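You operate a simulated robot arm through the tools that you are given. There is no shell and no other tool. Be economical: measure what you need, move in short steps, check, and stop when the job is done.

Carry out the task below with a simulated two-armed robot. There is one attempt and no reset: what you move stays moved.

JOB
Pick up the red bottle with one hand, pass it to the other hand and put it on the shelf under the roller rack. Set down upright: red bottle.

Only the result counts: the job must be done as asked and must still hold three seconds after the hand-in. Knocking over, shifting, dropping, spilling or breaking anything else fails it.

ROBOT AND FRAMES
Two 7-joint arms with two-finger parallel grippers on one trunk, on a base that drives. Base frame: it is fixed to the floor where the robot stands at the start and does not move with it; the origin is under the middle of the robot, x ahead of it, y to its left, z up; the surface under the hand at the start is at about z = 0.76. Lengths are in m, angles in rad, forces in N, time in s.
The left shoulder is at the start at [0.02, 0.113, 1.147], the right one opposite. With the tool pointing down near the work surface each hand reaches from about 0.2 to 0.6 m from the robot's upright axis, wherever it stands, measured 20 degrees to its own side. Places, roughly: shelf under the roller rack [4.2, -0.5, 0.4]. Payload 1.57 kg a hand.
Tool frame (each hand has its own): the origin (TCP) lies between the finger pads and is the grasp point; the fingertips stand 0.03 m ahead of it; z points along the fingers, y is the line along which they close. The gripper opens to 0.08 m. The fingers are 0.017 m wide and 0.012 m thick; the gripper's body (0.04 by 0.082 m) begins 0.08 m behind the TCP.
Orientation is that of the tool frame in the base frame, as a unit quaternion [w, x, y, z]. With the fingers straight down and closing along the base's y, the tool's x points along the base's -x, its y along +y and its z along -z.

CONTROLS
- The arms move only by the tool step_arm. It takes "left_motion", "right_motion" or both (then of equal length, played together; a hand with none holds still); each is a list of rows, each a list of 7 numbers: the opening, from 0 (shut) to 1 (fully open), then the shift along the tool's x, y, z in m, then the turn, a rotation vector about the tool's x, y, z in rad. In form: [[fingers, dx, dy, dz, ax, ay, az], ...]. A call has 1 to 10 rows; each row shifts and turns the commanded pose from where the row before left it, along the tool's axes as they then stand. Each row takes 0.2 s and may step no farther than 0.05 m and 0.15 rad from the row before; otherwise, or with a gripper value out of range, the whole call is refused. Where a pose cannot be reached the arm comes as near as it can. A force on the tool above 40 N (or 10 N above the force at the start of the call, whichever is more), or a blocked arm, ends the call early, and 0.2 s more pass. Each finger travels about 0.045 m/s and halts on what it meets, pressing with about 25 N; the grip force reading is that of the motor and also rises with nothing between the fingers. The clock runs only during rows and for 0.2 s after the last one: add rows that do not move to give the fingers time. The reply holds the time, the measured pose of the TCP, the force on the tool along the base axes, the opening and the grip force, in the units named above and with some noise, with the torque about the TCP (base axes, N m) and any sound that the robot's microphone picked up.
- Cameras (640 x 400 px; columns grow to the right, rows downward): "scene" is now at [0.111, -0.0121, 1.2701]; the picture's right is [-0.13, -0.99, 0.00], its down [-0.58, 0.08, -0.81] and it looks along [0.80, -0.11, -0.59] (base axes); focal length 286 px, centre (320, 200). "left" rides on the left gripper at [0.072, 0.007, -0.122] in its tool frame; the picture's right is [-0.09, 1.00, 0.00], its down [-0.84, -0.08, -0.54] and it looks along [-0.54, -0.05, 0.84] (tool axes); focal length 238 px, centre (320, 200). "right" rides on the right gripper at [0.072, -0.007, -0.122] in its tool frame; the picture's right is [0.09, 1.00, 0.00], its down [-0.84, 0.08, -0.54] and it looks along [-0.54, 0.05, 0.84] (tool axes); focal length 238 px, centre (320, 200). There is no depth. A picture from a camera that has moved, and an enlarged one, comes with that camera's place and axes in the base frame and with its lens. The place of the scene camera against the robot may be out by one fixed shift of up to 0.018 m in any direction.
- snapshot(camera): a new picture of that camera. It takes no simulated time.
- raise_lower(by): slides the trunk up (or, below 0, down) by that many m; the arms and the scene camera ride with it, the base frame stays. It gives what a move gives, with no picture.
- roll_base(legs): drives the robot by 1 to 6 legs, each [ahead, left, turn to the left] in m, m and rad, along the robot's own axes; the way and the turn of a leg run together, so that a leg with both is an arc; at most 1.5 m and 3.142 rad a leg. The arms and the cameras ride along, it lands a little off, and it stops where it bumps. It gives what a move gives.
- head_to(pan, tilt): turns the head with the scene camera to pan (to the left, within 1.396 rad either way) and tilt (down, from -0.506 to 1.204), counted from straight ahead of the robot. It gives what a move gives.
- enlarge(camera, box): a new picture of the part [left, top, right, bottom] of that camera's present view, enlarged. It takes no simulated time.
- finish_job(): hands the job in; it is judged then, once.

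Go step by step. Nothing tells you exact positions but the pictures and the camera data: compare them with the known pose of the tool, close in by small moves and look again before you grip or let go. The budget is 120 turns and 100 pictures, counting those below and the enlarged ones. Unless the task says otherwise, let go and move clear before handing in, and close with one line.

The tools are called after "Request:" by a JSON object that holds its "fn" and its "kwargs". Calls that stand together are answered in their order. step_arm: Moves the arms, as the interface text tells. Its arguments: {"type":"object","properties":{"left_motion":{"type":"array"},"right_motion":{"type":"array"}},"required":[]} The other tools are called the same way: raise_lower (by) slides the trunk up or down; roll_base (legs) drives the base; head_to (pan, tilt) turns the head that bears the scene camera; snapshot (camera) takes a picture; enlarge (camera, box) takes an enlarged picture of a part of a camera's view; finish_job () hands the job in.

At the start:

```text
time: 0.0
left_position: [0.4564, 0.2066, 1.0904]
left_ee_rot: [0.0, 0.0, 1.0, 0.0]
left_ft_force: [-0.5, 0.6, 0.3]
left_ft_torque: [-0.03, -0.01, -0.02]
left_width: 0.08
left_gripper_force: 0.0
right_position: [0.4276, -0.1958, 1.0891]
right_ee_rot: [0.0, 0.0, 1.0, 0.0]
right_ft_force: [0.6, -0.7, -0.4]
right_ft_torque: [-0.01, 0.02, 0.01]
right_width: 0.08
right_gripper_force: 0.1
trunk travel left (down, up): [-0.2, 0.37]
robot x, y, heading: [0.0011, -0.0011, 0.002]
head pan, tilt: [-0.133, 0.63]
```

scene: 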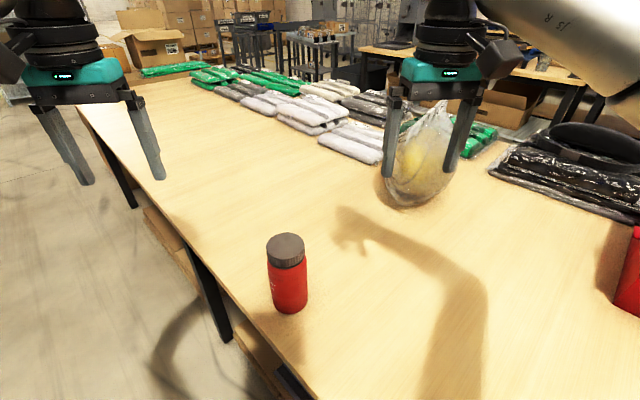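
right: 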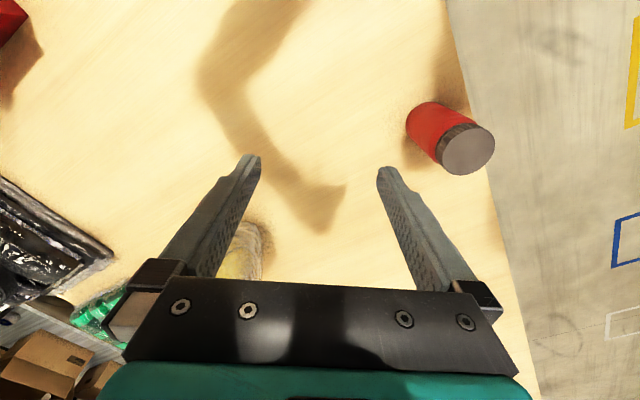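
left: 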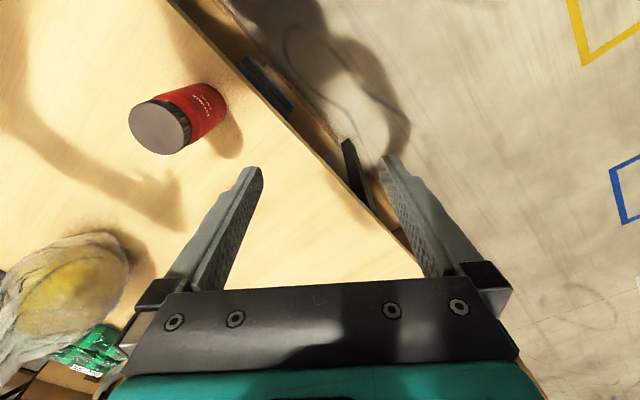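

The bottle stands at about (0.45, 0.00), with its cap top near z 0.91. I'll look toward the shelf before planning the grasp.

Request:
{"fn": "head_to", "kwargs": {"pan": -0.12, "tilt": 0.2}}

Request:
{"fn": "snapshot", "kwargs": {"camera": "scene"}}

Request:
{"fn": "head_to", "kwargs": {"pan": 1.2, "tilt": 0.4}}

Request:
{"fn": "snapshot", "kwargs": {"camera": "scene"}}

Request:
{"fn": "head_to", "kwargs": {"pan": -1.2, "tilt": 0.4}}

Request:
{"fn": "snapshot", "kwargs": {"camera": "scene"}}

```text
time: 0.9
left_position: [0.4567, 0.2066, 1.0903]
left_ee_rot: [0.0, 0.001, 1.0, 0.0]
left_ft_force: [-0.4, -0.8, -0.5]
left_ft_torque: [-0.01, -0.02, 0.02]
left_width: 0.0802
left_gripper_force: 0.0
right_position: [0.4268, -0.196, 1.0895]
right_ee_rot: [0.0, 0.0, 1.0, 0.0]
right_ft_force: [0.1, 1.0, -0.5]
right_ft_torque: [0.02, 0.02, 0.01]
right_width: 0.0801
right_gripper_force: 0.1
trunk travel left (down, up): [-0.2, 0.37]
robot x, y, heading: [-0.001, 0.0026, 0.001]
head pan, tilt: [-0.12, 0.201]
```

```text
96 pictures are left
camera scene: at [0.1168, -0.0117, 1.3095], right [-0.12, -0.99, 0.0], down [-0.2, 0.02, -0.98], along [0.97, -0.12, -0.2], focal length 286 px, centre (320, 200)
```

scene: 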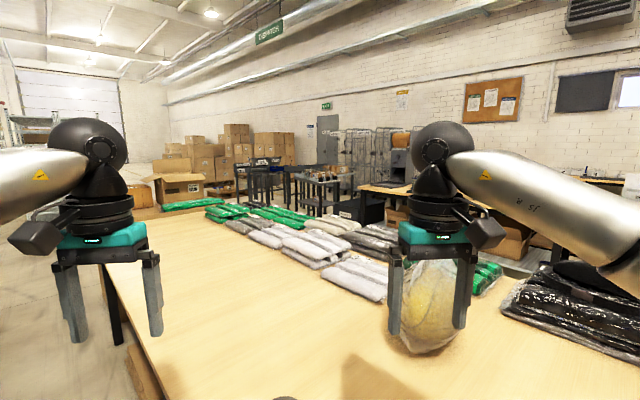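

```text
time: 2.4
left_position: [0.4589, 0.2051, 1.0911]
left_ee_rot: [0.001, 0.0, 1.0, 0.0]
left_ft_force: [-0.9, 0.3, 0.6]
left_ft_torque: [-0.05, -0.04, -0.03]
left_width: 0.0801
left_gripper_force: 0.0
right_position: [0.4272, -0.1955, 1.0891]
right_ee_rot: [0.0, 0.0, 1.0, 0.001]
right_ft_force: [0.8, 0.4, 0.4]
right_ft_torque: [0.03, 0.01, 0.03]
right_width: 0.08
right_gripper_force: 0.0
trunk travel left (down, up): [-0.2, 0.37]
robot x, y, heading: [-0.0006, -0.0023, -0.001]
head pan, tilt: [1.201, 0.4]
```

```text
95 pictures are left
camera scene: at [0.0579, 0.0858, 1.291], right [0.93, -0.36, 0.0], down [-0.14, -0.36, -0.92], along [0.33, 0.86, -0.39], focal length 286 px, centre (320, 200)
```

scene: 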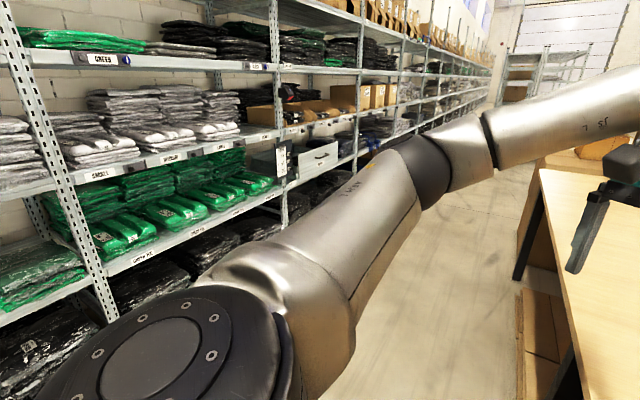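

```text
time: 4.6
left_position: [0.4565, 0.2062, 1.0903]
left_ee_rot: [0.0, 0.0, 1.0, 0.0]
left_ft_force: [0.1, -0.3, 0.5]
left_ft_torque: [-0.03, -0.02, 0.01]
left_width: 0.0799
left_gripper_force: 0.1
right_position: [0.4279, -0.1964, 1.0875]
right_ee_rot: [0.0, 0.0, 1.0, 0.001]
right_ft_force: [-0.1, -1.3, 0.2]
right_ft_torque: [-0.02, 0.03, -0.04]
right_width: 0.08
right_gripper_force: 0.0
trunk travel left (down, up): [-0.2, 0.37]
robot x, y, heading: [0.0014, 0.0008, -0.001]
head pan, tilt: [-1.201, 0.4]
```

```text
94 pictures are left
camera scene: at [0.0578, -0.0868, 1.291], right [-0.93, -0.36, 0.0], down [-0.14, 0.36, -0.92], along [0.33, -0.86, -0.39], focal length 286 px, centre (320, 200)
```

scene: 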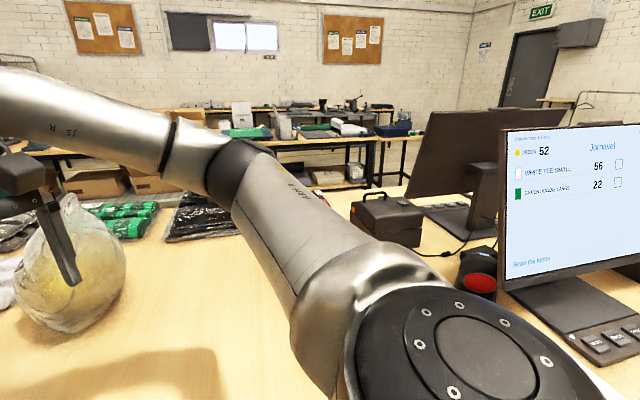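

I see a rack-like structure around the expected direction. I'll enlarge it.

Request:
{"fn": "head_to", "kwargs": {"pan": -0.12, "tilt": 0.2}}

Request:
{"fn": "enlarge", "kwargs": {"camera": "scene", "box": [200, 120, 420, 258]}}

Request:
{"fn": "head_to", "kwargs": {"pan": 0.5, "tilt": 0.6}}

Request:
{"fn": "snapshot", "kwargs": {"camera": "scene"}}

```text
time: 5.9
left_position: [0.457, 0.2057, 1.0922]
left_ee_rot: [0.0, 0.0, 1.0, 0.0]
left_ft_force: [-0.3, 0.3, 0.2]
left_ft_torque: [0.03, 0.01, 0.0]
left_width: 0.0798
left_gripper_force: 0.0
right_position: [0.4267, -0.197, 1.0887]
right_ee_rot: [0.0, 0.0, 1.0, 0.0]
right_ft_force: [0.8, -0.3, -0.1]
right_ft_torque: [0.0, -0.02, 0.0]
right_width: 0.08
right_gripper_force: 0.1
trunk travel left (down, up): [-0.2, 0.37]
robot x, y, heading: [0.0002, -0.0054, 0.001]
head pan, tilt: [-0.12, 0.201]
```

```text
2.90 times, centred on (310, 189) of scene
camera zoom: at [0.1168, -0.0118, 1.3096], right [-0.12, -0.99, 0.0], down [-0.2, 0.02, -0.98], along [0.97, -0.12, -0.2], focal length 829 px, centre (349, 232)
```

zoom: 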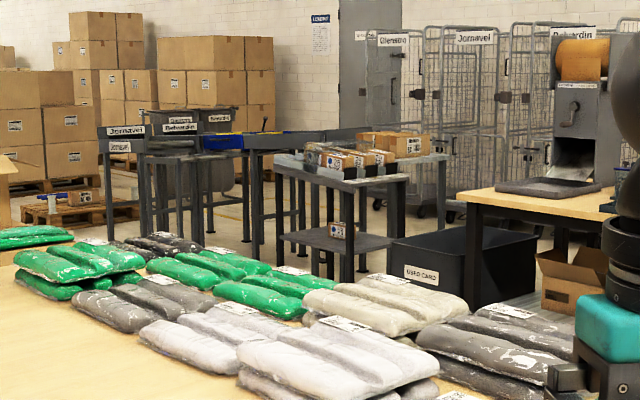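

```text
time: 6.9
left_position: [0.4568, 0.2054, 1.0911]
left_ee_rot: [0.0, -0.001, 1.0, 0.0]
left_ft_force: [-0.4, 0.0, -0.2]
left_ft_torque: [-0.02, 0.0, 0.0]
left_width: 0.08
left_gripper_force: 0.1
right_position: [0.427, -0.1958, 1.0886]
right_ee_rot: [0.0, -0.001, 1.0, 0.001]
right_ft_force: [0.5, 0.5, 0.0]
right_ft_torque: [-0.02, 0.03, -0.01]
right_width: 0.0802
right_gripper_force: 0.0
trunk travel left (down, up): [-0.2, 0.37]
robot x, y, heading: [-0.0001, 0.0005, -0.006]
head pan, tilt: [0.499, 0.6]
```

```text
92 pictures are left
camera scene: at [0.1019, 0.0417, 1.2729], right [0.48, -0.88, 0.0], down [-0.5, -0.27, -0.83], along [0.72, 0.39, -0.56], focal length 286 px, centre (320, 200)
```

scene: 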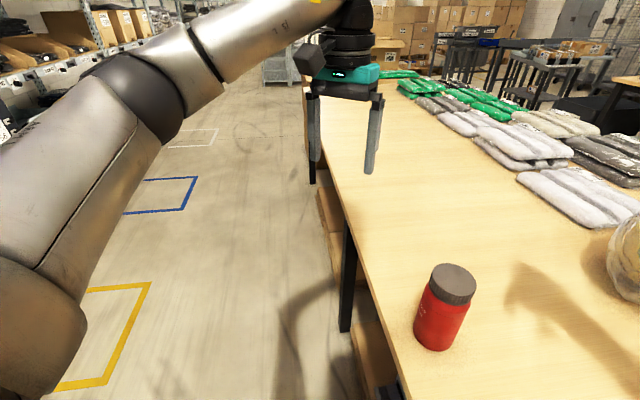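

The rack with boxes on top and a lower shelf stands at about (4.3, -0.46). The plan is for the left hand to pick by the cap from above, and the right hand to take the body from the front and place it. First I'll bring the left hand over the bottle.

Request:
{"fn": "step_arm", "kwargs": {"left_motion": [[1, 0.0046, -0.05, 0, 0, 0, 0], [1, 0, -0.05, 0, 0, 0, 0], [1, 0, -0.05, 0, 0, 0, 0], [1, 0, -0.05, 0.0, 0, 0, 0], [1, 0, -0.001, 0.03, 0, 0, 0], [1, 0, 0, 0.03, 0, 0, 0]]}}

Request:
{"fn": "snapshot", "kwargs": {"camera": "left"}}

Request:
{"fn": "snapshot", "kwargs": {"camera": "right"}}

Request:
{"fn": "head_to", "kwargs": {"pan": 0, "tilt": 0.65}}

Request:
{"fn": "snapshot", "kwargs": {"camera": "scene"}}

```text
refused: row 1 steps farther than a row can; nothing moved
```

```text
91 pictures are left
camera left: at [0.3861, 0.2119, 1.2134], right [0.09, 1.0, 0.0], down [0.84, -0.08, 0.54], along [0.54, -0.05, -0.84], focal length 238 px, centre (320, 200)
```

left: 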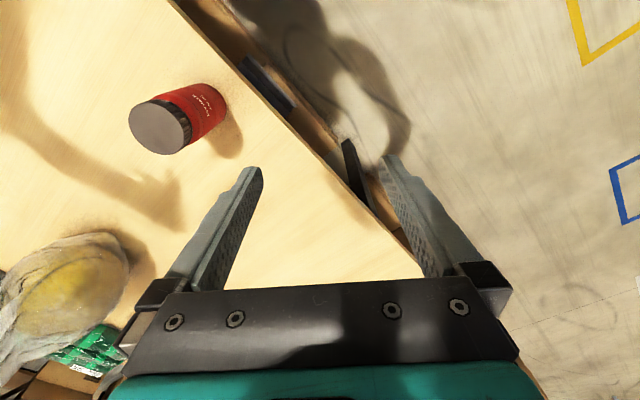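

```text
90 pictures are left
camera right: at [0.356, -0.2024, 1.2109], right [-0.09, 1.0, 0.0], down [0.84, 0.08, 0.54], along [0.54, 0.05, -0.84], focal length 238 px, centre (320, 200)
```

right: 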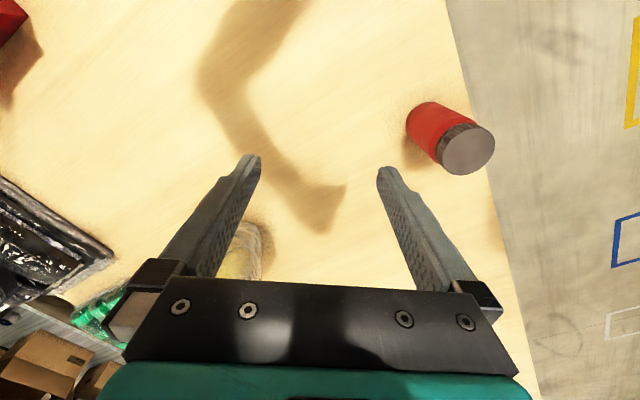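

```text
time: 7.8
left_position: [0.4576, 0.2051, 1.091]
left_ee_rot: [0.0, 0.001, 1.0, 0.0]
left_ft_force: [0.2, 0.5, -0.4]
left_ft_torque: [-0.02, 0.0, -0.02]
left_width: 0.0801
left_gripper_force: 0.1
right_position: [0.4273, -0.1956, 1.0884]
right_ee_rot: [0.0, 0.0, 1.0, 0.0]
right_ft_force: [-0.8, -0.2, 0.1]
right_ft_torque: [-0.02, 0.03, 0.01]
right_width: 0.0799
right_gripper_force: 0.0
trunk travel left (down, up): [-0.2, 0.37]
robot x, y, heading: [0.0013, -0.0038, 0.001]
head pan, tilt: [0.0, 0.649]
```

```text
89 pictures are left
camera scene: at [0.1111, -0.0004, 1.2685], right [0.0, -1.0, 0.0], down [-0.6, 0.0, -0.8], along [0.8, 0.0, -0.6], focal length 286 px, centre (320, 200)
```

scene: 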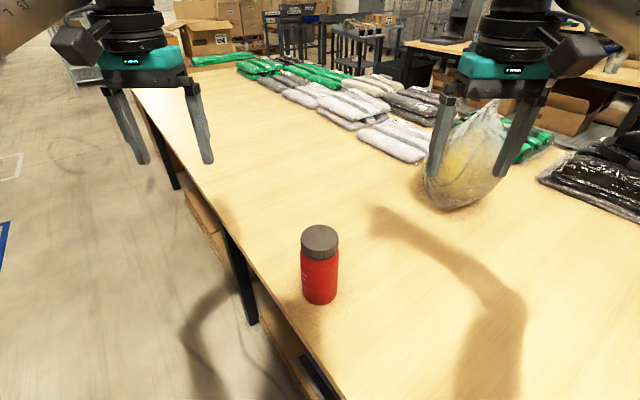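

A row was too long, so I'll redo the move with shorter rows.

Request:
{"fn": "step_arm", "kwargs": {"left_motion": [[1, 0.0046, -0.045, 0, 0, 0, 0], [1, 0, -0.045, 0, 0, 0, 0], [1, 0, -0.045, 0, 0, 0, 0], [1, 0, -0.045, 0.0, 0, 0, 0], [1, 0, -0.0215, 0.03, 0, 0, 0], [1, 0, 0, 0.03, 0, 0, 0]]}}

Request:
{"fn": "snapshot", "kwargs": {"camera": "left"}}

Request:
{"fn": "snapshot", "kwargs": {"camera": "scene"}}

```text
time: 9.2
left_position: [0.4516, 0.0054, 1.0317]
left_ee_rot: [0.0, 0.0, 1.0, 0.0]
left_ft_force: [1.1, 0.3, 0.3]
left_ft_torque: [0.02, 0.0, -0.03]
left_width: 0.08
left_gripper_force: 0.2
right_position: [0.4277, -0.1951, 1.0882]
right_ee_rot: [-0.001, 0.0, 1.0, 0.0]
right_ft_force: [1.0, 0.0, -0.7]
right_ft_torque: [-0.01, 0.02, 0.0]
right_width: 0.0798
right_gripper_force: 0.0
trunk travel left (down, up): [-0.2, 0.37]
robot x, y, heading: [0.0002, -0.0013, -0.006]
head pan, tilt: [0.0, 0.649]
```

```text
88 pictures are left
camera left: at [0.381, 0.0118, 1.1538], right [0.09, 1.0, 0.0], down [0.84, -0.08, 0.54], along [0.54, -0.05, -0.84], focal length 238 px, centre (320, 200)
```

left: 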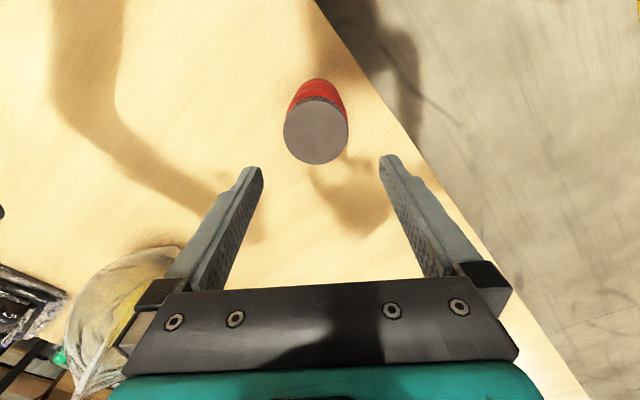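

```text
87 pictures are left
camera scene: at [0.1112, -0.0003, 1.2685], right [0.0, -1.0, 0.0], down [-0.6, 0.0, -0.8], along [0.8, 0.0, -0.6], focal length 286 px, centre (320, 200)
```

scene: 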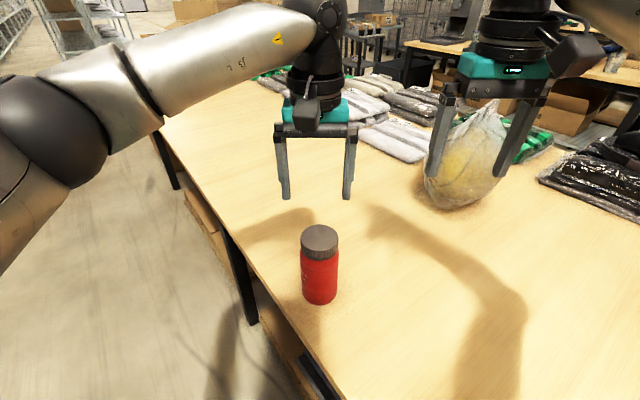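

The cap measures about 65 mm across, centred near (0.4545, 0.001). I'll correct the small offset and come partway down.

Request:
{"fn": "step_arm", "kwargs": {"left_motion": [[1, -0.003, -0.0044, 0.02, 0, 0, 0], [1, 0, 0, 0.03, 0, 0, 0], [1, 0, 0, 0.03, 0, 0, 0]]}}

Request:
{"fn": "snapshot", "kwargs": {"camera": "left"}}

Request:
{"fn": "enlarge", "kwargs": {"camera": "scene", "box": [240, 150, 400, 310]}}

```text
time: 10.0
left_position: [0.453, -0.0005, 0.952]
left_ee_rot: [0.0, 0.001, 1.0, 0.0]
left_ft_force: [0.2, 0.3, 0.0]
left_ft_torque: [-0.02, -0.02, 0.0]
left_width: 0.0799
left_gripper_force: 0.1
right_position: [0.4267, -0.1953, 1.0886]
right_ee_rot: [0.0, 0.001, 1.0, 0.0]
right_ft_force: [0.5, -0.1, -0.9]
right_ft_torque: [0.02, -0.02, 0.03]
right_width: 0.0801
right_gripper_force: 0.0
trunk travel left (down, up): [-0.2, 0.37]
robot x, y, heading: [-0.0016, 0.0011, 0.002]
head pan, tilt: [0.0, 0.649]
```

```text
86 pictures are left
camera left: at [0.3835, 0.0057, 1.0745], right [0.09, 1.0, 0.0], down [0.84, -0.08, 0.54], along [0.54, -0.05, -0.84], focal length 238 px, centre (320, 200)
```

left: 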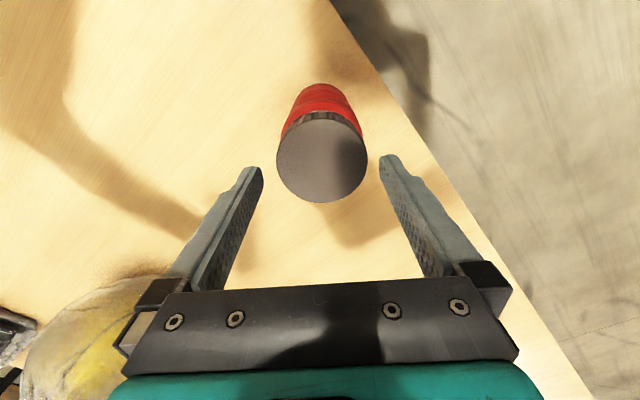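

```text
2.50 times, centred on (320, 230) of scene
camera zoom: at [0.1112, -0.0005, 1.2685], right [0.0, -1.0, 0.0], down [-0.6, 0.0, -0.8], along [0.8, 0.0, -0.6], focal length 715 px, centre (320, 125)
```

zoom: 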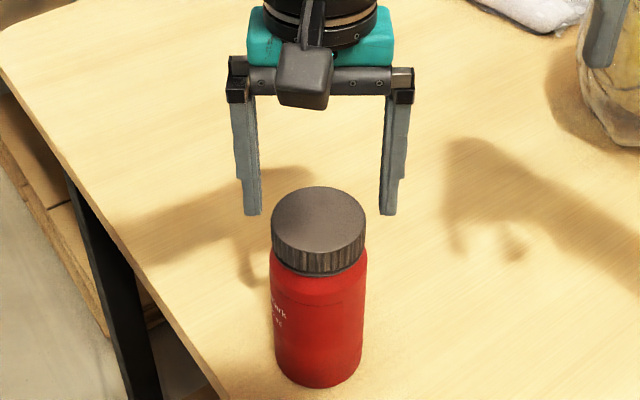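

Centred within 2 mm. I'll go down around the cap and close.

Request:
{"fn": "step_arm", "kwargs": {"left_motion": [[1, 0.001, 0.0015, 0.02, 0, 0, 0], [1, 0, 0, 0.022, 0, 0, 0], [1, 0, 0, 0.022, 0, 0, 0]]}}

Request:
{"fn": "enlarge", "kwargs": {"camera": "scene", "box": [240, 150, 400, 310]}}

Request:
{"fn": "snapshot", "kwargs": {"camera": "left"}}

```text
time: 10.8
left_position: [0.4538, 0.0031, 0.8888]
left_ee_rot: [0.0, 0.0, 1.0, -0.001]
left_ft_force: [0.3, 0.0, 0.4]
left_ft_torque: [0.01, 0.04, 0.01]
left_width: 0.0801
left_gripper_force: 0.0
right_position: [0.4277, -0.1953, 1.0889]
right_ee_rot: [-0.001, 0.0, 1.0, -0.001]
right_ft_force: [0.7, 0.4, -0.3]
right_ft_torque: [0.02, 0.01, 0.02]
right_width: 0.0797
right_gripper_force: 0.1
trunk travel left (down, up): [-0.2, 0.37]
robot x, y, heading: [0.0042, -0.0004, 0.001]
head pan, tilt: [0.0, 0.649]
```

```text
2.50 times, centred on (320, 230) of scene
camera zoom: at [0.1111, -0.0005, 1.2685], right [0.0, -1.0, 0.0], down [-0.6, 0.0, -0.8], along [0.8, 0.0, -0.6], focal length 715 px, centre (320, 125)
```

zoom: 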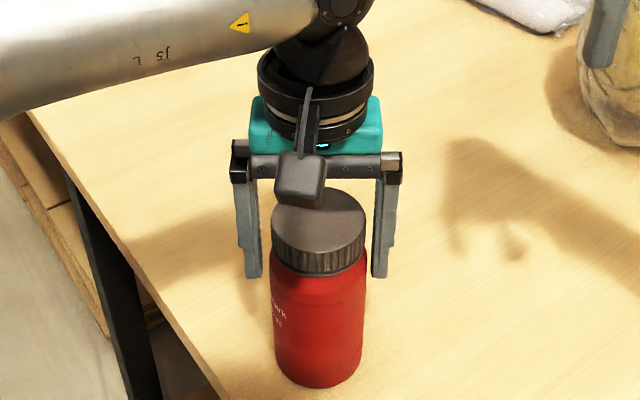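

```text
83 pictures are left
camera left: at [0.3832, 0.0086, 1.0107], right [0.09, 1.0, 0.0], down [0.84, -0.08, 0.54], along [0.54, -0.05, -0.84], focal length 238 px, centre (320, 200)
```

left: 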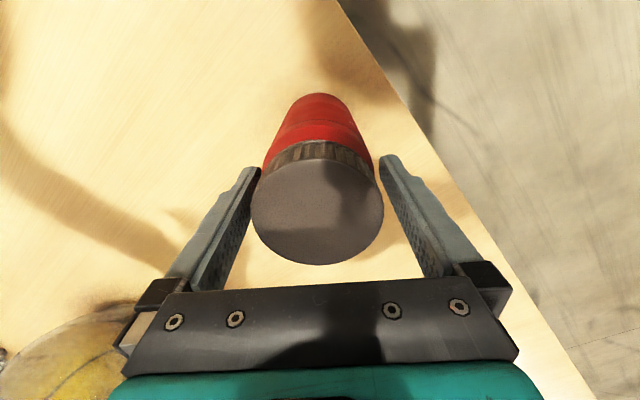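

The hand is around the cap, about 2 mm off in y. I'll nudge it and close.

Request:
{"fn": "step_arm", "kwargs": {"left_motion": [[1, 0, -0.0018, 0, 0, 0, 0], [0.9, 0, 0, 0, 0, 0, 0], [0.6, 0, 0, 0, 0, 0, 0], [0.3, 0, 0, 0, 0, 0, 0], [0.2, 0, 0, 0, 0, 0, 0], [0.2, 0, 0, 0, 0, 0, 0]]}}

Request:
{"fn": "enlarge", "kwargs": {"camera": "scene", "box": [240, 150, 400, 310]}}

```text
time: 12.2
left_position: [0.4552, 0.0005, 0.8878]
left_ee_rot: [0.0, 0.0, 1.0, 0.001]
left_ft_force: [0.7, -0.2, 0.2]
left_ft_torque: [0.0, -0.02, 0.03]
left_width: 0.0709
left_gripper_force: 25.1
right_position: [0.4272, -0.1954, 1.0887]
right_ee_rot: [0.0, -0.001, 1.0, 0.0]
right_ft_force: [0.2, -0.4, 0.1]
right_ft_torque: [-0.05, 0.01, 0.01]
right_width: 0.0798
right_gripper_force: 0.1
trunk travel left (down, up): [-0.2, 0.37]
robot x, y, heading: [0.0028, -0.0015, -0.001]
head pan, tilt: [0.0, 0.649]
```

```text
2.50 times, centred on (320, 230) of scene
camera zoom: at [0.1112, -0.0005, 1.2685], right [0.0, -1.0, 0.0], down [-0.6, 0.0, -0.8], along [0.8, 0.0, -0.6], focal length 715 px, centre (320, 125)
```

zoom: 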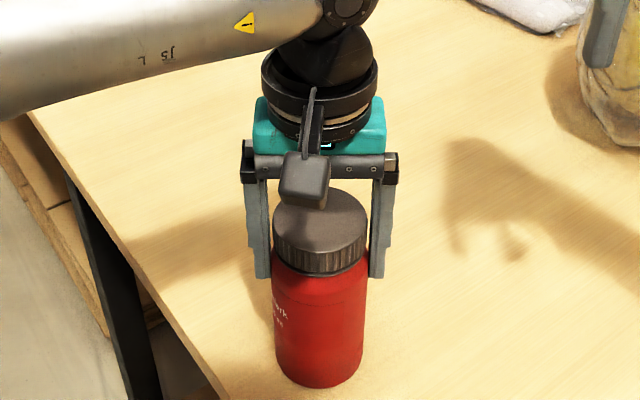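

Gripped at 71 mm. I'll lift and move it forward while the right hand starts turning toward a left-facing, tilted pose.

Request:
{"fn": "step_arm", "kwargs": {"left_motion": [[0.2, 0, 0, -0.03, 0, 0, 0], [0.2, 0, 0, -0.04, 0, 0, 0], [0.2, 0, 0, -0.04, 0, 0, 0], [0.2, 0, 0, -0.04, 0, 0, 0], [0.2, 0, 0, -0.04, 0, 0, 0], [0.2, -0.03, 0, 0, 0, 0, 0], [0.2, -0.03, 0, 0, 0, 0, 0], [0.2, -0.03, 0, 0, 0, 0, 0]], "right_motion": [[1, 0, 0, 0, 0, 0, -0.148], [1, 0, 0, 0, 0, 0, -0.148], [1, 0, 0, 0, 0, 0, -0.148], [1, 0, 0, 0, 0, 0, -0.148], [1, 0, 0, 0, 0, -0.148, 0], [1, 0, 0, 0, 0, -0.148, 0], [1, 0, 0, 0, 0, -0.148, 0], [1, 0, 0, 0, 0, -0.148, 0]]}}

Request:
{"fn": "snapshot", "kwargs": {"camera": "scene"}}

```text
time: 14.0
left_position: [0.5357, 0.0019, 1.0782]
left_ee_rot: [0.001, 0.002, 1.0, -0.001]
left_ft_force: [0.4, 0.7, -2.4]
left_ft_torque: [-0.01, 0.01, -0.02]
left_width: 0.071
left_gripper_force: 24.9
left hand out of reach, approached as far as the arm can: row 8
right_position: [0.4278, -0.1942, 1.0895]
right_ee_rot: [0.281, -0.279, 0.914, 0.085]
right_ft_force: [-0.7, 0.4, 0.8]
right_ft_torque: [-0.06, -0.01, -0.07]
right_width: 0.0802
right_gripper_force: 0.0
trunk travel left (down, up): [-0.2, 0.37]
robot x, y, heading: [-0.0012, -0.0018, -0.001]
head pan, tilt: [0.0, 0.649]
```

```text
81 pictures are left
camera scene: at [0.1112, 0.0007, 1.2685], right [0.0, -1.0, 0.0], down [-0.6, 0.0, -0.8], along [0.8, 0.0, -0.6], focal length 286 px, centre (320, 200)
```

scene: 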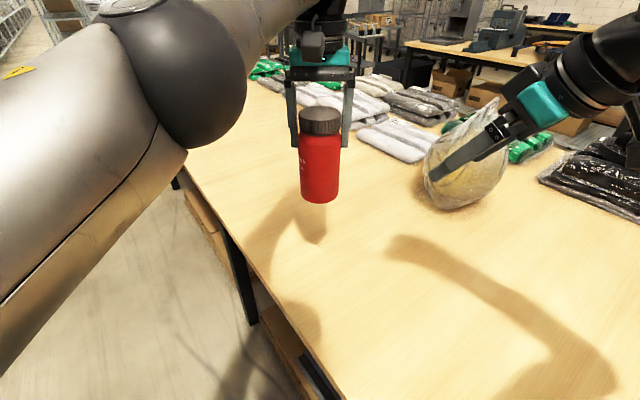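

The lift is clean. I'll finish the right hand's pitch in place and look.

Request:
{"fn": "step_arm", "kwargs": {"right_motion": [[1, 0, 0, 0, 0, -0.148, 0], [1, 0, 0, 0, 0, -0.148, 0], [1, 0, 0, 0, 0, -0.148, 0]]}}

Request:
{"fn": "snapshot", "kwargs": {"camera": "right"}}

Request:
{"fn": "snapshot", "kwargs": {"camera": "left"}}

```text
time: 14.8
left_position: [0.5352, 0.0007, 1.0787]
left_ee_rot: [-0.001, 0.0, 1.0, 0.0]
left_ft_force: [-0.2, 0.3, -1.2]
left_ft_torque: [-0.01, -0.02, -0.01]
left_width: 0.0708
left_gripper_force: 25.4
right_position: [0.4264, -0.1965, 1.0894]
right_ee_rot: [0.474, -0.254, 0.83, 0.145]
right_ft_force: [0.8, 0.5, -0.1]
right_ft_torque: [-0.02, 0.0, 0.01]
right_width: 0.08
right_gripper_force: 0.0
trunk travel left (down, up): [-0.2, 0.37]
robot x, y, heading: [-0.0022, 0.005, -0.001]
head pan, tilt: [0.0, 0.649]
```

```text
80 pictures are left
camera right: at [0.3134, -0.2801, 1.0891], right [-0.59, 0.8, -0.08], down [-0.08, 0.04, 1.0], along [0.8, 0.6, 0.04], focal length 238 px, centre (320, 200)
```

right: 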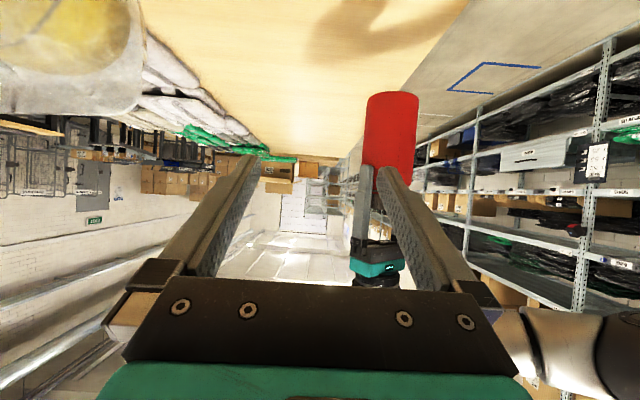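

```text
79 pictures are left
camera left: at [0.4638, 0.0071, 1.2005], right [0.09, 1.0, 0.0], down [0.84, -0.08, 0.54], along [0.54, -0.05, -0.84], focal length 238 px, centre (320, 200)
```

left: 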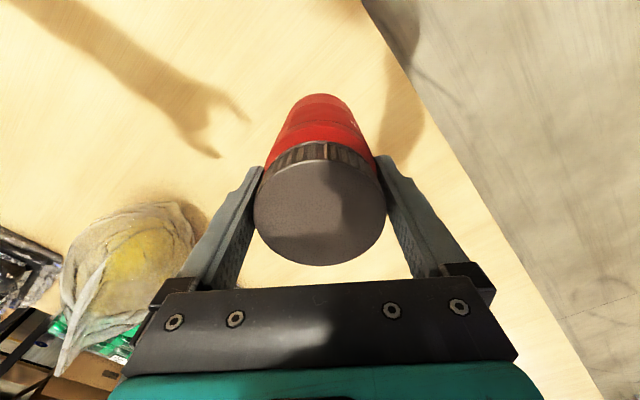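

The right camera's view matches the expected bottle position. I'll move the right hand to a pre-grasp 0.13 m back along its axis.

Request:
{"fn": "step_arm", "kwargs": {"right_motion": [[1, -0.0097, 0.0342, 0.0285, 0, 0, 0], [1, -0.0097, 0.0342, 0.0285, 0, 0, 0], [1, -0.0097, 0.0342, 0.0285, 0, 0, 0]]}}

Request:
{"fn": "snapshot", "kwargs": {"camera": "right"}}

Request:
{"fn": "snapshot", "kwargs": {"camera": "scene"}}

```text
time: 15.6
left_position: [0.5357, 0.0021, 1.0773]
left_ee_rot: [0.0, 0.0, 1.0, -0.001]
left_ft_force: [-0.1, -0.1, -1.6]
left_ft_torque: [0.0, 0.0, 0.02]
left_width: 0.0709
left_gripper_force: 25.0
right_position: [0.4448, -0.06, 1.0703]
right_ee_rot: [0.474, -0.254, 0.831, 0.144]
right_ft_force: [-0.1, -0.2, -0.4]
right_ft_torque: [-0.05, -0.01, 0.0]
right_width: 0.0802
right_gripper_force: 0.2
trunk travel left (down, up): [-0.2, 0.37]
robot x, y, heading: [0.0003, -0.001, 0.0]
head pan, tilt: [0.0, 0.649]
```

```text
78 pictures are left
camera right: at [0.3317, -0.1444, 1.0708], right [-0.59, 0.8, -0.08], down [-0.08, 0.04, 1.0], along [0.8, 0.6, 0.04], focal length 238 px, centre (320, 200)
```

right: 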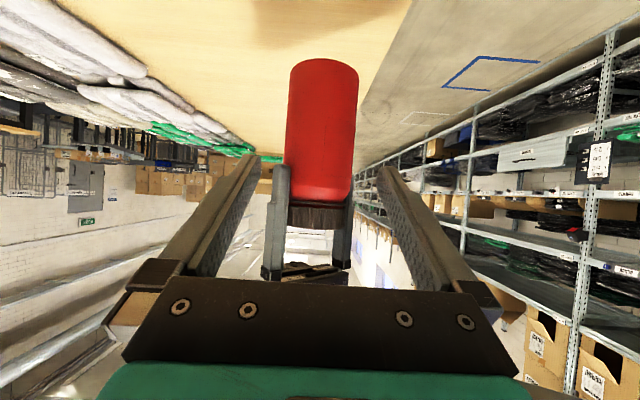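

```text
77 pictures are left
camera scene: at [0.1115, 0.0001, 1.2685], right [0.0, -1.0, 0.0], down [-0.6, 0.0, -0.8], along [0.8, 0.0, -0.6], focal length 286 px, centre (320, 200)
```

scene: 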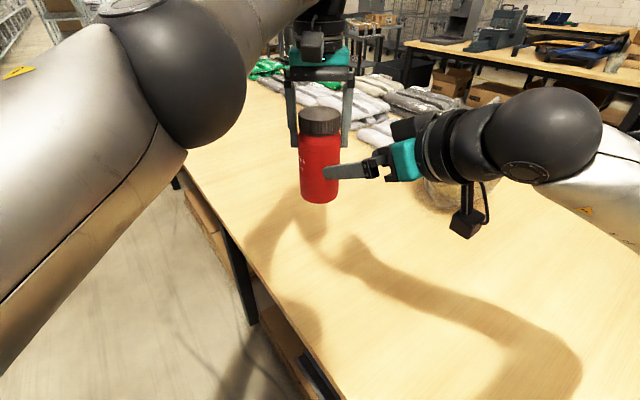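

Alignment is within about 2 mm. I'll advance halfway and check before the bottle enters the fingers.

Request:
{"fn": "step_arm", "kwargs": {"right_motion": [[1, 0, 0.002, 0.03, 0, 0, 0], [1, 0, 0, 0.03, 0, 0, 0]]}}

Request:
{"fn": "snapshot", "kwargs": {"camera": "right"}}

```text
time: 16.2
left_position: [0.5341, 0.0012, 1.0773]
left_ee_rot: [0.001, 0.0, 1.0, -0.001]
left_ft_force: [1.0, 0.2, -1.8]
left_ft_torque: [0.01, -0.02, 0.0]
left_width: 0.0711
left_gripper_force: 24.7
right_position: [0.4862, -0.0302, 1.0394]
right_ee_rot: [0.473, -0.253, 0.831, 0.145]
right_ft_force: [0.2, 0.1, 0.4]
right_ft_torque: [0.0, 0.04, -0.01]
right_width: 0.0801
right_gripper_force: 0.0
trunk travel left (down, up): [-0.2, 0.37]
robot x, y, heading: [-0.0002, -0.0015, -0.003]
head pan, tilt: [0.0, 0.649]
```

```text
76 pictures are left
camera right: at [0.3733, -0.1144, 1.0398], right [-0.59, 0.8, -0.08], down [-0.08, 0.04, 1.0], along [0.8, 0.6, 0.04], focal length 238 px, centre (320, 200)
```

right: 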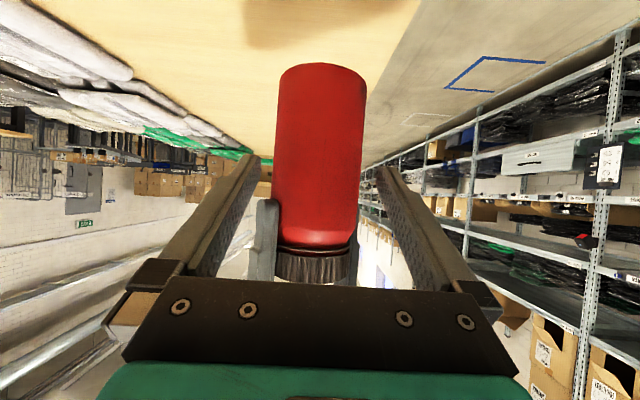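

Request:
{"fn": "step_arm", "kwargs": {"right_motion": [[1, 0, -0.001, 0.02, 0, 0, 0]]}}

Request:
{"fn": "enlarge", "kwargs": {"camera": "right", "box": [220, 80, 420, 205]}}

```text
time: 16.6
left_position: [0.5355, 0.0016, 1.078]
left_ee_rot: [0.001, 0.0, 1.0, -0.001]
left_ft_force: [0.4, 0.1, -1.2]
left_ft_torque: [-0.01, 0.0, 0.01]
left_width: 0.0711
left_gripper_force: 25.0
right_position: [0.5007, -0.0215, 1.0287]
right_ee_rot: [0.474, -0.253, 0.831, 0.144]
right_ft_force: [-0.6, -0.7, 0.4]
right_ft_torque: [-0.01, -0.01, 0.03]
right_width: 0.0801
right_gripper_force: 0.1
trunk travel left (down, up): [-0.2, 0.37]
robot x, y, heading: [0.0001, 0.0009, -0.004]
head pan, tilt: [0.0, 0.649]
```

```text
3.20 times, centred on (320, 142) of right
camera zoom: at [0.3871, -0.1054, 1.0289], right [-0.59, 0.8, -0.08], down [-0.08, 0.04, 1.0], along [0.8, 0.6, 0.04], focal length 763 px, centre (320, 384)
```

zoom: 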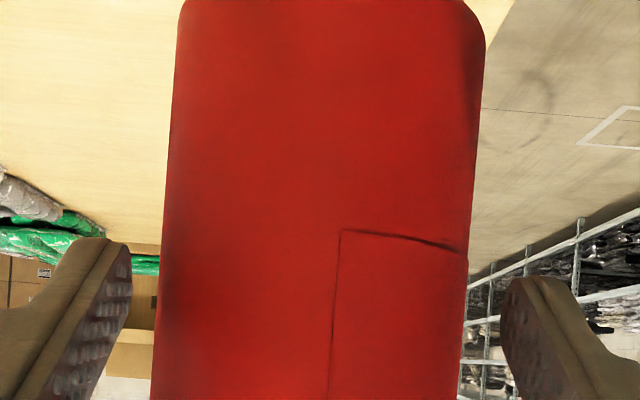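

Well centred between the fingers. I'll advance to the grasp point and close the right hand.

Request:
{"fn": "step_arm", "kwargs": {"right_motion": [[1, 0, -0.0004, 0.024, 0, 0, 0], [1, 0, 0, 0.022, 0, 0, 0]]}}

Request:
{"fn": "snapshot", "kwargs": {"camera": "right"}}

Request:
{"fn": "enlarge", "kwargs": {"camera": "scene", "box": [220, 20, 480, 220]}}

```text
time: 17.2
left_position: [0.5352, 0.0015, 1.0781]
left_ee_rot: [0.001, 0.0, 1.0, -0.001]
left_ft_force: [0.1, 1.2, -1.6]
left_ft_torque: [0.02, -0.01, 0.0]
left_width: 0.071
left_gripper_force: 25.2
right_position: [0.5326, 0.0011, 1.0048]
right_ee_rot: [0.473, -0.254, 0.831, 0.144]
right_ft_force: [-0.5, 0.3, -0.2]
right_ft_torque: [-0.01, 0.02, 0.0]
right_width: 0.0799
right_gripper_force: 0.1
trunk travel left (down, up): [-0.2, 0.37]
robot x, y, heading: [-0.0026, 0.0004, -0.001]
head pan, tilt: [0.0, 0.649]
```

```text
74 pictures are left
camera right: at [0.4195, -0.0836, 1.0054], right [-0.59, 0.8, -0.08], down [-0.08, 0.04, 1.0], along [0.8, 0.6, 0.04], focal length 238 px, centre (320, 200)
```

right: 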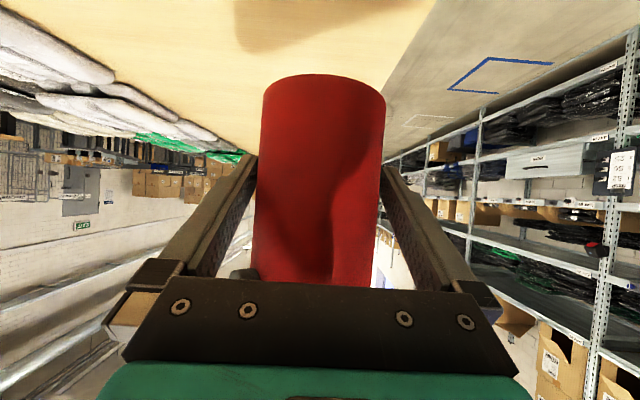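

```text
2.00 times, centred on (350, 120) of scene
camera zoom: at [0.1114, -0.0003, 1.2685], right [0.0, -1.0, 0.0], down [-0.6, 0.0, -0.8], along [0.8, 0.0, -0.6], focal length 572 px, centre (260, 360)
```

zoom: 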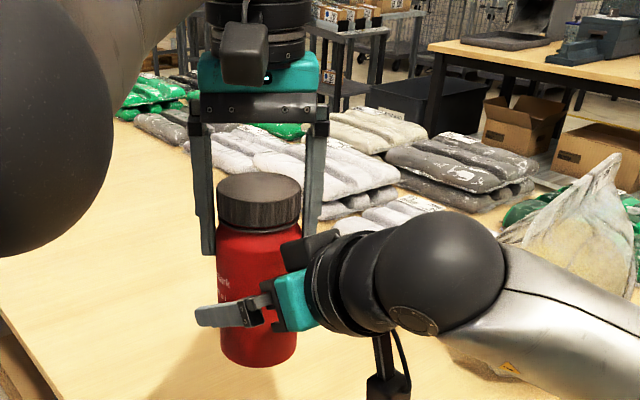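

Centred. I'll close the right hand.

Request:
{"fn": "step_arm", "kwargs": {"right_motion": [[0.9, 0, 0, 0, 0, 0, 0], [0.7, 0, 0, 0, 0, 0, 0], [0.4, 0, 0, 0, 0, 0, 0], [0.2, 0, 0, 0, 0, 0, 0], [0.2, 0, 0, 0, 0, 0, 0]]}}

```text
time: 18.4
left_position: [0.5337, 0.0011, 1.0783]
left_ee_rot: [-0.001, -0.001, 1.0, 0.0]
left_ft_force: [-7.5, 3.7, 0.3]
left_ft_torque: [0.18, 0.3, -0.16]
left_width: 0.0709
left_gripper_force: 25.6
right_position: [0.5325, 0.0002, 1.0056]
right_ee_rot: [0.473, -0.253, 0.831, 0.144]
right_ft_force: [6.8, -3.7, 0.0]
right_ft_torque: [0.08, 0.27, 0.16]
right_width: 0.0696
right_gripper_force: 24.8
trunk travel left (down, up): [-0.2, 0.37]
robot x, y, heading: [-0.0006, -0.0013, -0.004]
head pan, tilt: [0.0, 0.649]
```

Both hands hold it. I'll open the left and lift it straight off.

Request:
{"fn": "step_arm", "kwargs": {"left_motion": [[0.6, 0, 0, 0, 0, 0, 0], [1, 0, 0, 0, 0, 0, 0], [1, 0, 0, 0, 0, 0, 0]]}}

Request:
{"fn": "enlarge", "kwargs": {"camera": "scene", "box": [220, 20, 480, 220]}}

Request:
{"fn": "snapshot", "kwargs": {"camera": "left"}}

```text
time: 19.2
left_position: [0.5349, 0.0003, 1.0777]
left_ee_rot: [0.001, 0.0, 1.0, -0.001]
left_ft_force: [0.1, 0.6, 0.1]
left_ft_torque: [0.04, 0.0, 0.01]
left_width: 0.0799
left_gripper_force: 0.1
right_position: [0.5317, 0.0008, 1.0042]
right_ee_rot: [0.474, -0.253, 0.831, 0.144]
right_ft_force: [0.6, 0.6, 0.7]
right_ft_torque: [-0.01, -0.06, -0.02]
right_width: 0.0697
right_gripper_force: 25.4
trunk travel left (down, up): [-0.2, 0.37]
robot x, y, heading: [-0.0006, 0.0027, -0.001]
head pan, tilt: [0.0, 0.649]
```

```text
2.00 times, centred on (350, 120) of scene
camera zoom: at [0.1112, -0.0005, 1.2685], right [0.0, -1.0, 0.0], down [-0.6, 0.0, -0.8], along [0.8, 0.0, -0.6], focal length 572 px, centre (260, 360)
```

zoom: 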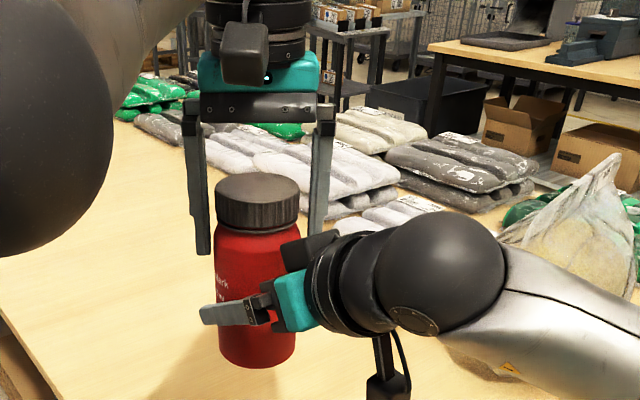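

```text
71 pictures are left
camera left: at [0.464, 0.0071, 1.2005], right [0.09, 1.0, 0.0], down [0.84, -0.08, 0.54], along [0.54, -0.05, -0.84], focal length 238 px, centre (320, 200)
```

left: 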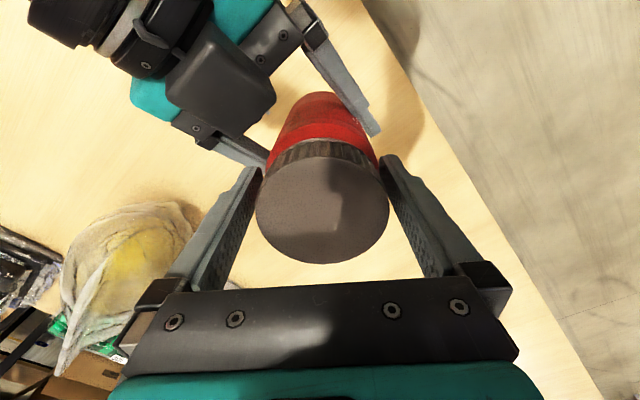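

Request:
{"fn": "step_arm", "kwargs": {"left_motion": [[1, 0, 0, -0.03, 0, 0, 0], [1, 0, 0, -0.04, 0, 0, 0], [1, 0, 0, -0.04, 0, 0, 0], [1, 0, 0.045, 0, 0, 0, 0], [1, 0, 0.045, 0, 0, 0, 0], [1, 0.02, 0.045, 0, 0, 0, 0], [1, 0.02, 0.045, 0, 0, 0, 0]]}}

Request:
{"fn": "snapshot", "kwargs": {"camera": "scene"}}

```text
time: 20.8
left_position: [0.461, 0.1948, 1.1752]
left_ee_rot: [-0.001, 0.0, 1.0, 0.0]
left_ft_force: [0.2, -0.4, 0.0]
left_ft_torque: [-0.01, -0.02, 0.0]
left_width: 0.0801
left_gripper_force: 0.0
left hand out of reach, approached as far as the arm can: row 1, 2, 3
right_position: [0.5315, -0.0004, 1.005]
right_ee_rot: [0.474, -0.253, 0.831, 0.144]
right_ft_force: [-0.2, -0.3, -0.8]
right_ft_torque: [-0.01, -0.05, -0.01]
right_width: 0.0695
right_gripper_force: 25.0
trunk travel left (down, up): [-0.2, 0.37]
robot x, y, heading: [-0.0018, 0.002, 0.003]
head pan, tilt: [0.0, 0.649]
```

```text
70 pictures are left
camera scene: at [0.1109, 0.0003, 1.2686], right [0.0, -1.0, 0.0], down [-0.6, 0.0, -0.8], along [0.8, 0.0, -0.6], focal length 286 px, centre (320, 200)
```

scene: 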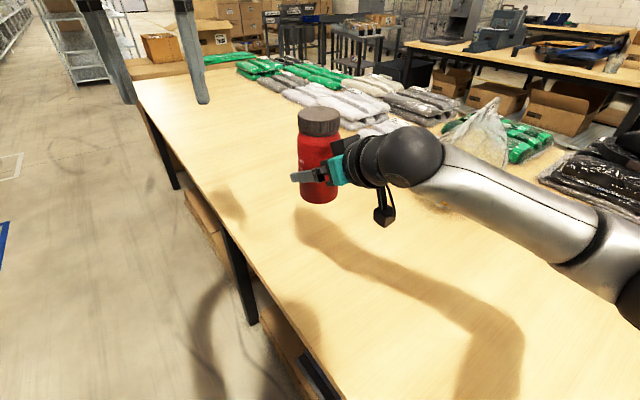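

The handover is done and the right hand holds the bottle upright. Next I'll tuck the right arm, back off from the table edge and turn along the aisle to survey the route.

Request:
{"fn": "step_arm", "kwargs": {"right_motion": [[0.2, 0.0143, -0.0025, -0.039, 0, 0, 0], [0.2, 0.0143, -0.0025, -0.039, 0, 0, 0], [0.2, 0.0143, -0.0025, -0.039, 0, 0, 0], [0.2, 0.0143, -0.0025, -0.039, 0, 0, 0]], "left_motion": [[1, 0.03, 0, 0, 0, 0, 0], [1, 0.03, 0, 0, 0, 0, 0], [1, 0.02, 0, 0, 0, 0, 0], [1, 0, 0, 0, 0, 0, 0]]}}

Request:
{"fn": "roll_base", "kwargs": {"legs": [[-0.18, 0.25, 0]]}}

Request:
{"fn": "head_to", "kwargs": {"pan": 0.1, "tilt": 0.35}}

Request:
{"fn": "snapshot", "kwargs": {"camera": "scene"}}

Request:
{"fn": "head_to", "kwargs": {"pan": -0.9, "tilt": 0.4}}

Request:
{"fn": "snapshot", "kwargs": {"camera": "scene"}}

```text
time: 21.8
left_position: [0.3816, 0.1914, 1.1757]
left_ee_rot: [0.0, 0.001, 1.0, -0.001]
left_ft_force: [-0.7, 0.0, 0.4]
left_ft_torque: [-0.02, 0.0, -0.02]
left_width: 0.0799
left_gripper_force: 0.1
right_position: [0.4014, -0.0998, 1.036]
right_ee_rot: [0.474, -0.254, 0.831, 0.145]
right_ft_force: [0.4, 0.6, -1.7]
right_ft_torque: [-0.01, 0.0, 0.01]
right_width: 0.0696
right_gripper_force: 25.4
trunk travel left (down, up): [-0.2, 0.37]
robot x, y, heading: [0.0019, -0.0013, -0.003]
head pan, tilt: [0.0, 0.649]
```

```text
time: 23.9
left_position: [0.2012, 0.4401, 1.1754]
left_ee_rot: [0.0, 0.002, 1.0, -0.001]
left_ft_force: [-0.9, 0.9, -0.6]
left_ft_torque: [0.03, -0.02, 0.02]
left_width: 0.0803
left_gripper_force: 0.0
right_position: [0.2205, 0.1492, 1.0364]
right_ee_rot: [0.473, -0.253, 0.832, 0.144]
right_ft_force: [-0.1, 0.0, -1.4]
right_ft_torque: [0.01, -0.01, -0.04]
right_width: 0.0696
right_gripper_force: 25.3
trunk travel left (down, up): [-0.2, 0.37]
robot x, y, heading: [-0.1809, 0.2502, -0.004]
head pan, tilt: [0.0, 0.649]
```

```text
time: 24.7
left_position: [0.2012, 0.4405, 1.1747]
left_ee_rot: [0.0, 0.001, 1.0, 0.0]
left_ft_force: [0.1, -0.5, -0.8]
left_ft_torque: [-0.01, 0.01, 0.01]
left_width: 0.08
left_gripper_force: 0.0
right_position: [0.2217, 0.1488, 1.0375]
right_ee_rot: [0.474, -0.253, 0.831, 0.144]
right_ft_force: [-0.6, 0.1, -2.1]
right_ft_torque: [0.01, 0.0, 0.01]
right_width: 0.0697
right_gripper_force: 24.9
trunk travel left (down, up): [-0.2, 0.37]
robot x, y, heading: [-0.18, 0.247, -0.002]
head pan, tilt: [0.099, 0.351]
```

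```text
69 pictures are left
camera scene: at [-0.0633, 0.2579, 1.2955], right [0.1, -1.0, 0.0], down [-0.34, -0.03, -0.94], along [0.93, 0.09, -0.34], focal length 286 px, centre (320, 200)
```

scene: 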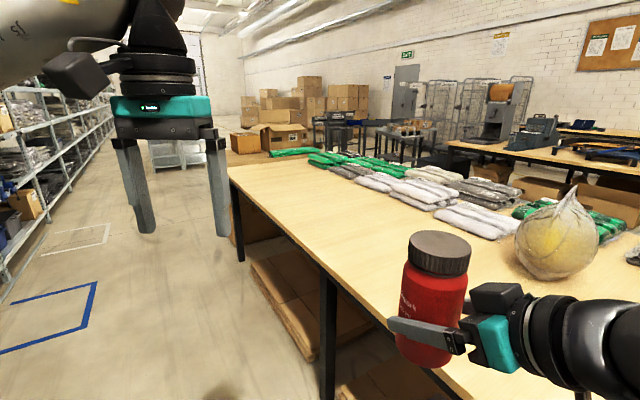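

```text
time: 26.0
left_position: [0.2016, 0.4411, 1.1766]
left_ee_rot: [0.0, 0.0, 1.0, -0.001]
left_ft_force: [0.2, -0.1, -0.2]
left_ft_torque: [0.0, 0.0, 0.01]
left_width: 0.0802
left_gripper_force: 0.1
right_position: [0.2216, 0.1486, 1.0355]
right_ee_rot: [0.473, -0.253, 0.832, 0.144]
right_ft_force: [0.2, 0.1, -1.1]
right_ft_torque: [-0.01, 0.01, -0.05]
right_width: 0.0696
right_gripper_force: 25.1
trunk travel left (down, up): [-0.2, 0.37]
robot x, y, heading: [-0.1759, 0.2459, -0.003]
head pan, tilt: [-0.901, 0.4]
```

```text
68 pictures are left
camera scene: at [-0.0985, 0.1762, 1.291], right [-0.78, -0.62, 0.0], down [-0.24, 0.31, -0.92], along [0.57, -0.72, -0.39], focal length 286 px, centre (320, 200)
```

scene: 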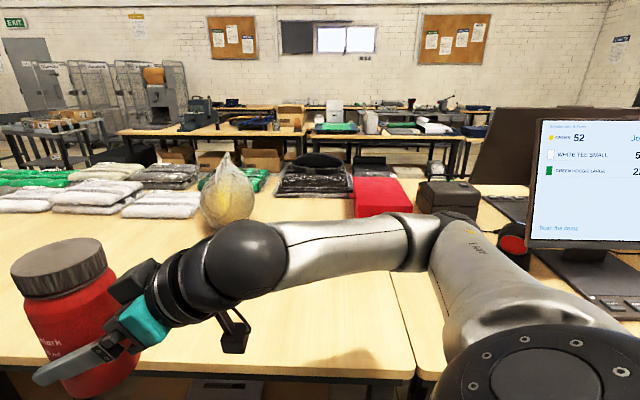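

The far end of the table is about 2 m ahead along its left edge, with open floor beyond it and the rack past that. I'll turn along the edge and drive partway.

Request:
{"fn": "roll_base", "kwargs": {"legs": [[0, 0.05, 0.63], [1.4, 0, 0]]}}

Request:
{"fn": "head_to", "kwargs": {"pan": -0.5, "tilt": 0.35}}

Request:
{"fn": "snapshot", "kwargs": {"camera": "scene"}}

```text
time: 34.8
left_position: [1.0994, 1.5616, 1.1756]
left_ee_rot: [0.0, -0.332, 0.943, 0.0]
left_ft_force: [0.4, -0.1, -0.2]
left_ft_torque: [-0.01, -0.01, 0.0]
left_width: 0.08
left_gripper_force: 0.0
right_position: [1.2982, 1.3466, 1.0359]
right_ee_rot: [0.399, -0.514, 0.7, 0.293]
right_ft_force: [-0.7, -0.6, -1.4]
right_ft_torque: [-0.01, 0.03, 0.02]
right_width: 0.0689
right_gripper_force: 24.9
trunk travel left (down, up): [-0.2, 0.37]
robot x, y, heading: [0.9237, 1.1716, 0.67]
head pan, tilt: [-0.901, 0.4]
```

```text
time: 35.7
left_position: [1.0993, 1.5611, 1.1762]
left_ee_rot: [-0.001, -0.331, 0.944, -0.001]
left_ft_force: [0.2, -0.9, -0.6]
left_ft_torque: [0.01, -0.04, 0.01]
left_width: 0.0798
left_gripper_force: 0.1
right_position: [1.2988, 1.3465, 1.0358]
right_ee_rot: [0.398, -0.514, 0.701, 0.293]
right_ft_force: [-0.5, 0.1, -1.4]
right_ft_torque: [0.02, -0.02, -0.02]
right_width: 0.0694
right_gripper_force: 24.7
trunk travel left (down, up): [-0.2, 0.37]
robot x, y, heading: [0.9238, 1.1745, 0.672]
head pan, tilt: [-0.499, 0.351]
```

```text
67 pictures are left
camera scene: at [1.0363, 1.1946, 1.2956], right [0.17, -0.98, 0.0], down [-0.34, -0.06, -0.94], along [0.92, 0.16, -0.34], focal length 286 px, centre (320, 200)
```

scene: 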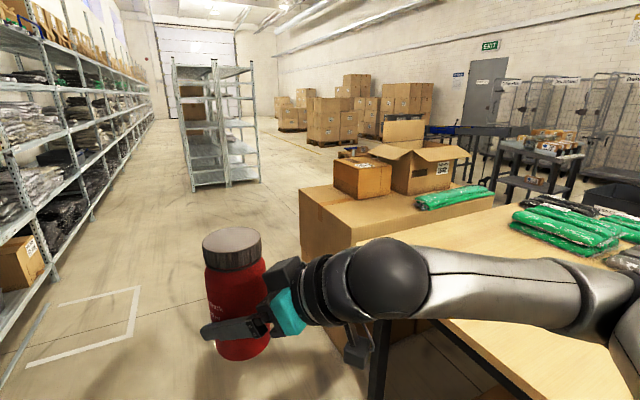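

Past the table end stands a big carton with boxes on top; the rack is beyond it on the right. I'll shift left for clearance and drive past.

Request:
{"fn": "roll_base", "kwargs": {"legs": [[0, 0.2, -0.04], [1.3, 0, 0], [0.9, 0, 0]]}}

Request:
{"fn": "head_to", "kwargs": {"pan": -1.2, "tilt": 0.35}}

Request:
{"fn": "snapshot", "kwargs": {"camera": "scene"}}

```text
time: 47.7
left_position: [2.743, 3.024, 1.176]
left_ee_rot: [-0.001, -0.311, 0.95, 0.001]
left_ft_force: [-0.1, -0.3, 0.1]
left_ft_torque: [-0.02, 0.0, 0.02]
left_width: 0.0801
left_gripper_force: 0.1
right_position: [2.9328, 2.8006, 1.0361]
right_ee_rot: [0.404, -0.5, 0.711, 0.284]
right_ft_force: [0.4, -0.6, -1.3]
right_ft_torque: [0.0, -0.05, 0.01]
right_width: 0.0693
right_gripper_force: 24.8
trunk travel left (down, up): [-0.2, 0.37]
robot x, y, heading: [2.5468, 2.6417, 0.629]
head pan, tilt: [-0.499, 0.351]
```

```text
time: 48.8
left_position: [2.7431, 3.0238, 1.1751]
left_ee_rot: [0.001, -0.311, 0.95, 0.0]
left_ft_force: [-1.2, 0.7, -0.2]
left_ft_torque: [-0.01, 0.04, 0.0]
left_width: 0.08
left_gripper_force: 0.1
right_position: [2.9334, 2.8003, 1.0368]
right_ee_rot: [0.405, -0.5, 0.711, 0.285]
right_ft_force: [0.6, 0.7, -1.5]
right_ft_torque: [0.0, 0.04, 0.01]
right_width: 0.0693
right_gripper_force: 24.8
trunk travel left (down, up): [-0.2, 0.37]
robot x, y, heading: [2.5525, 2.6395, 0.637]
head pan, tilt: [-1.201, 0.351]
```

```text
66 pictures are left
camera scene: at [2.6501, 2.5983, 1.2956], right [-0.54, -0.84, 0.0], down [-0.29, 0.18, -0.94], along [0.79, -0.5, -0.34], focal length 286 px, centre (320, 200)
```

scene: 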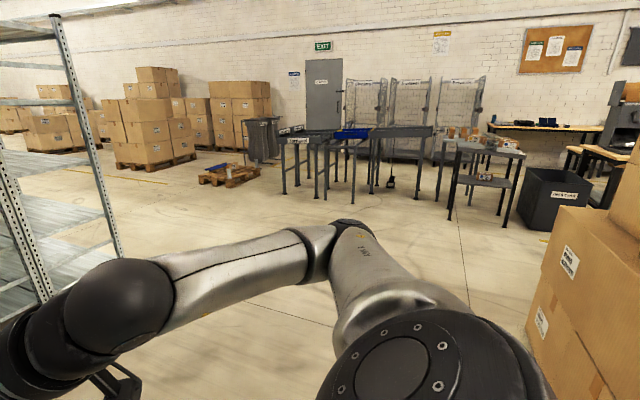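

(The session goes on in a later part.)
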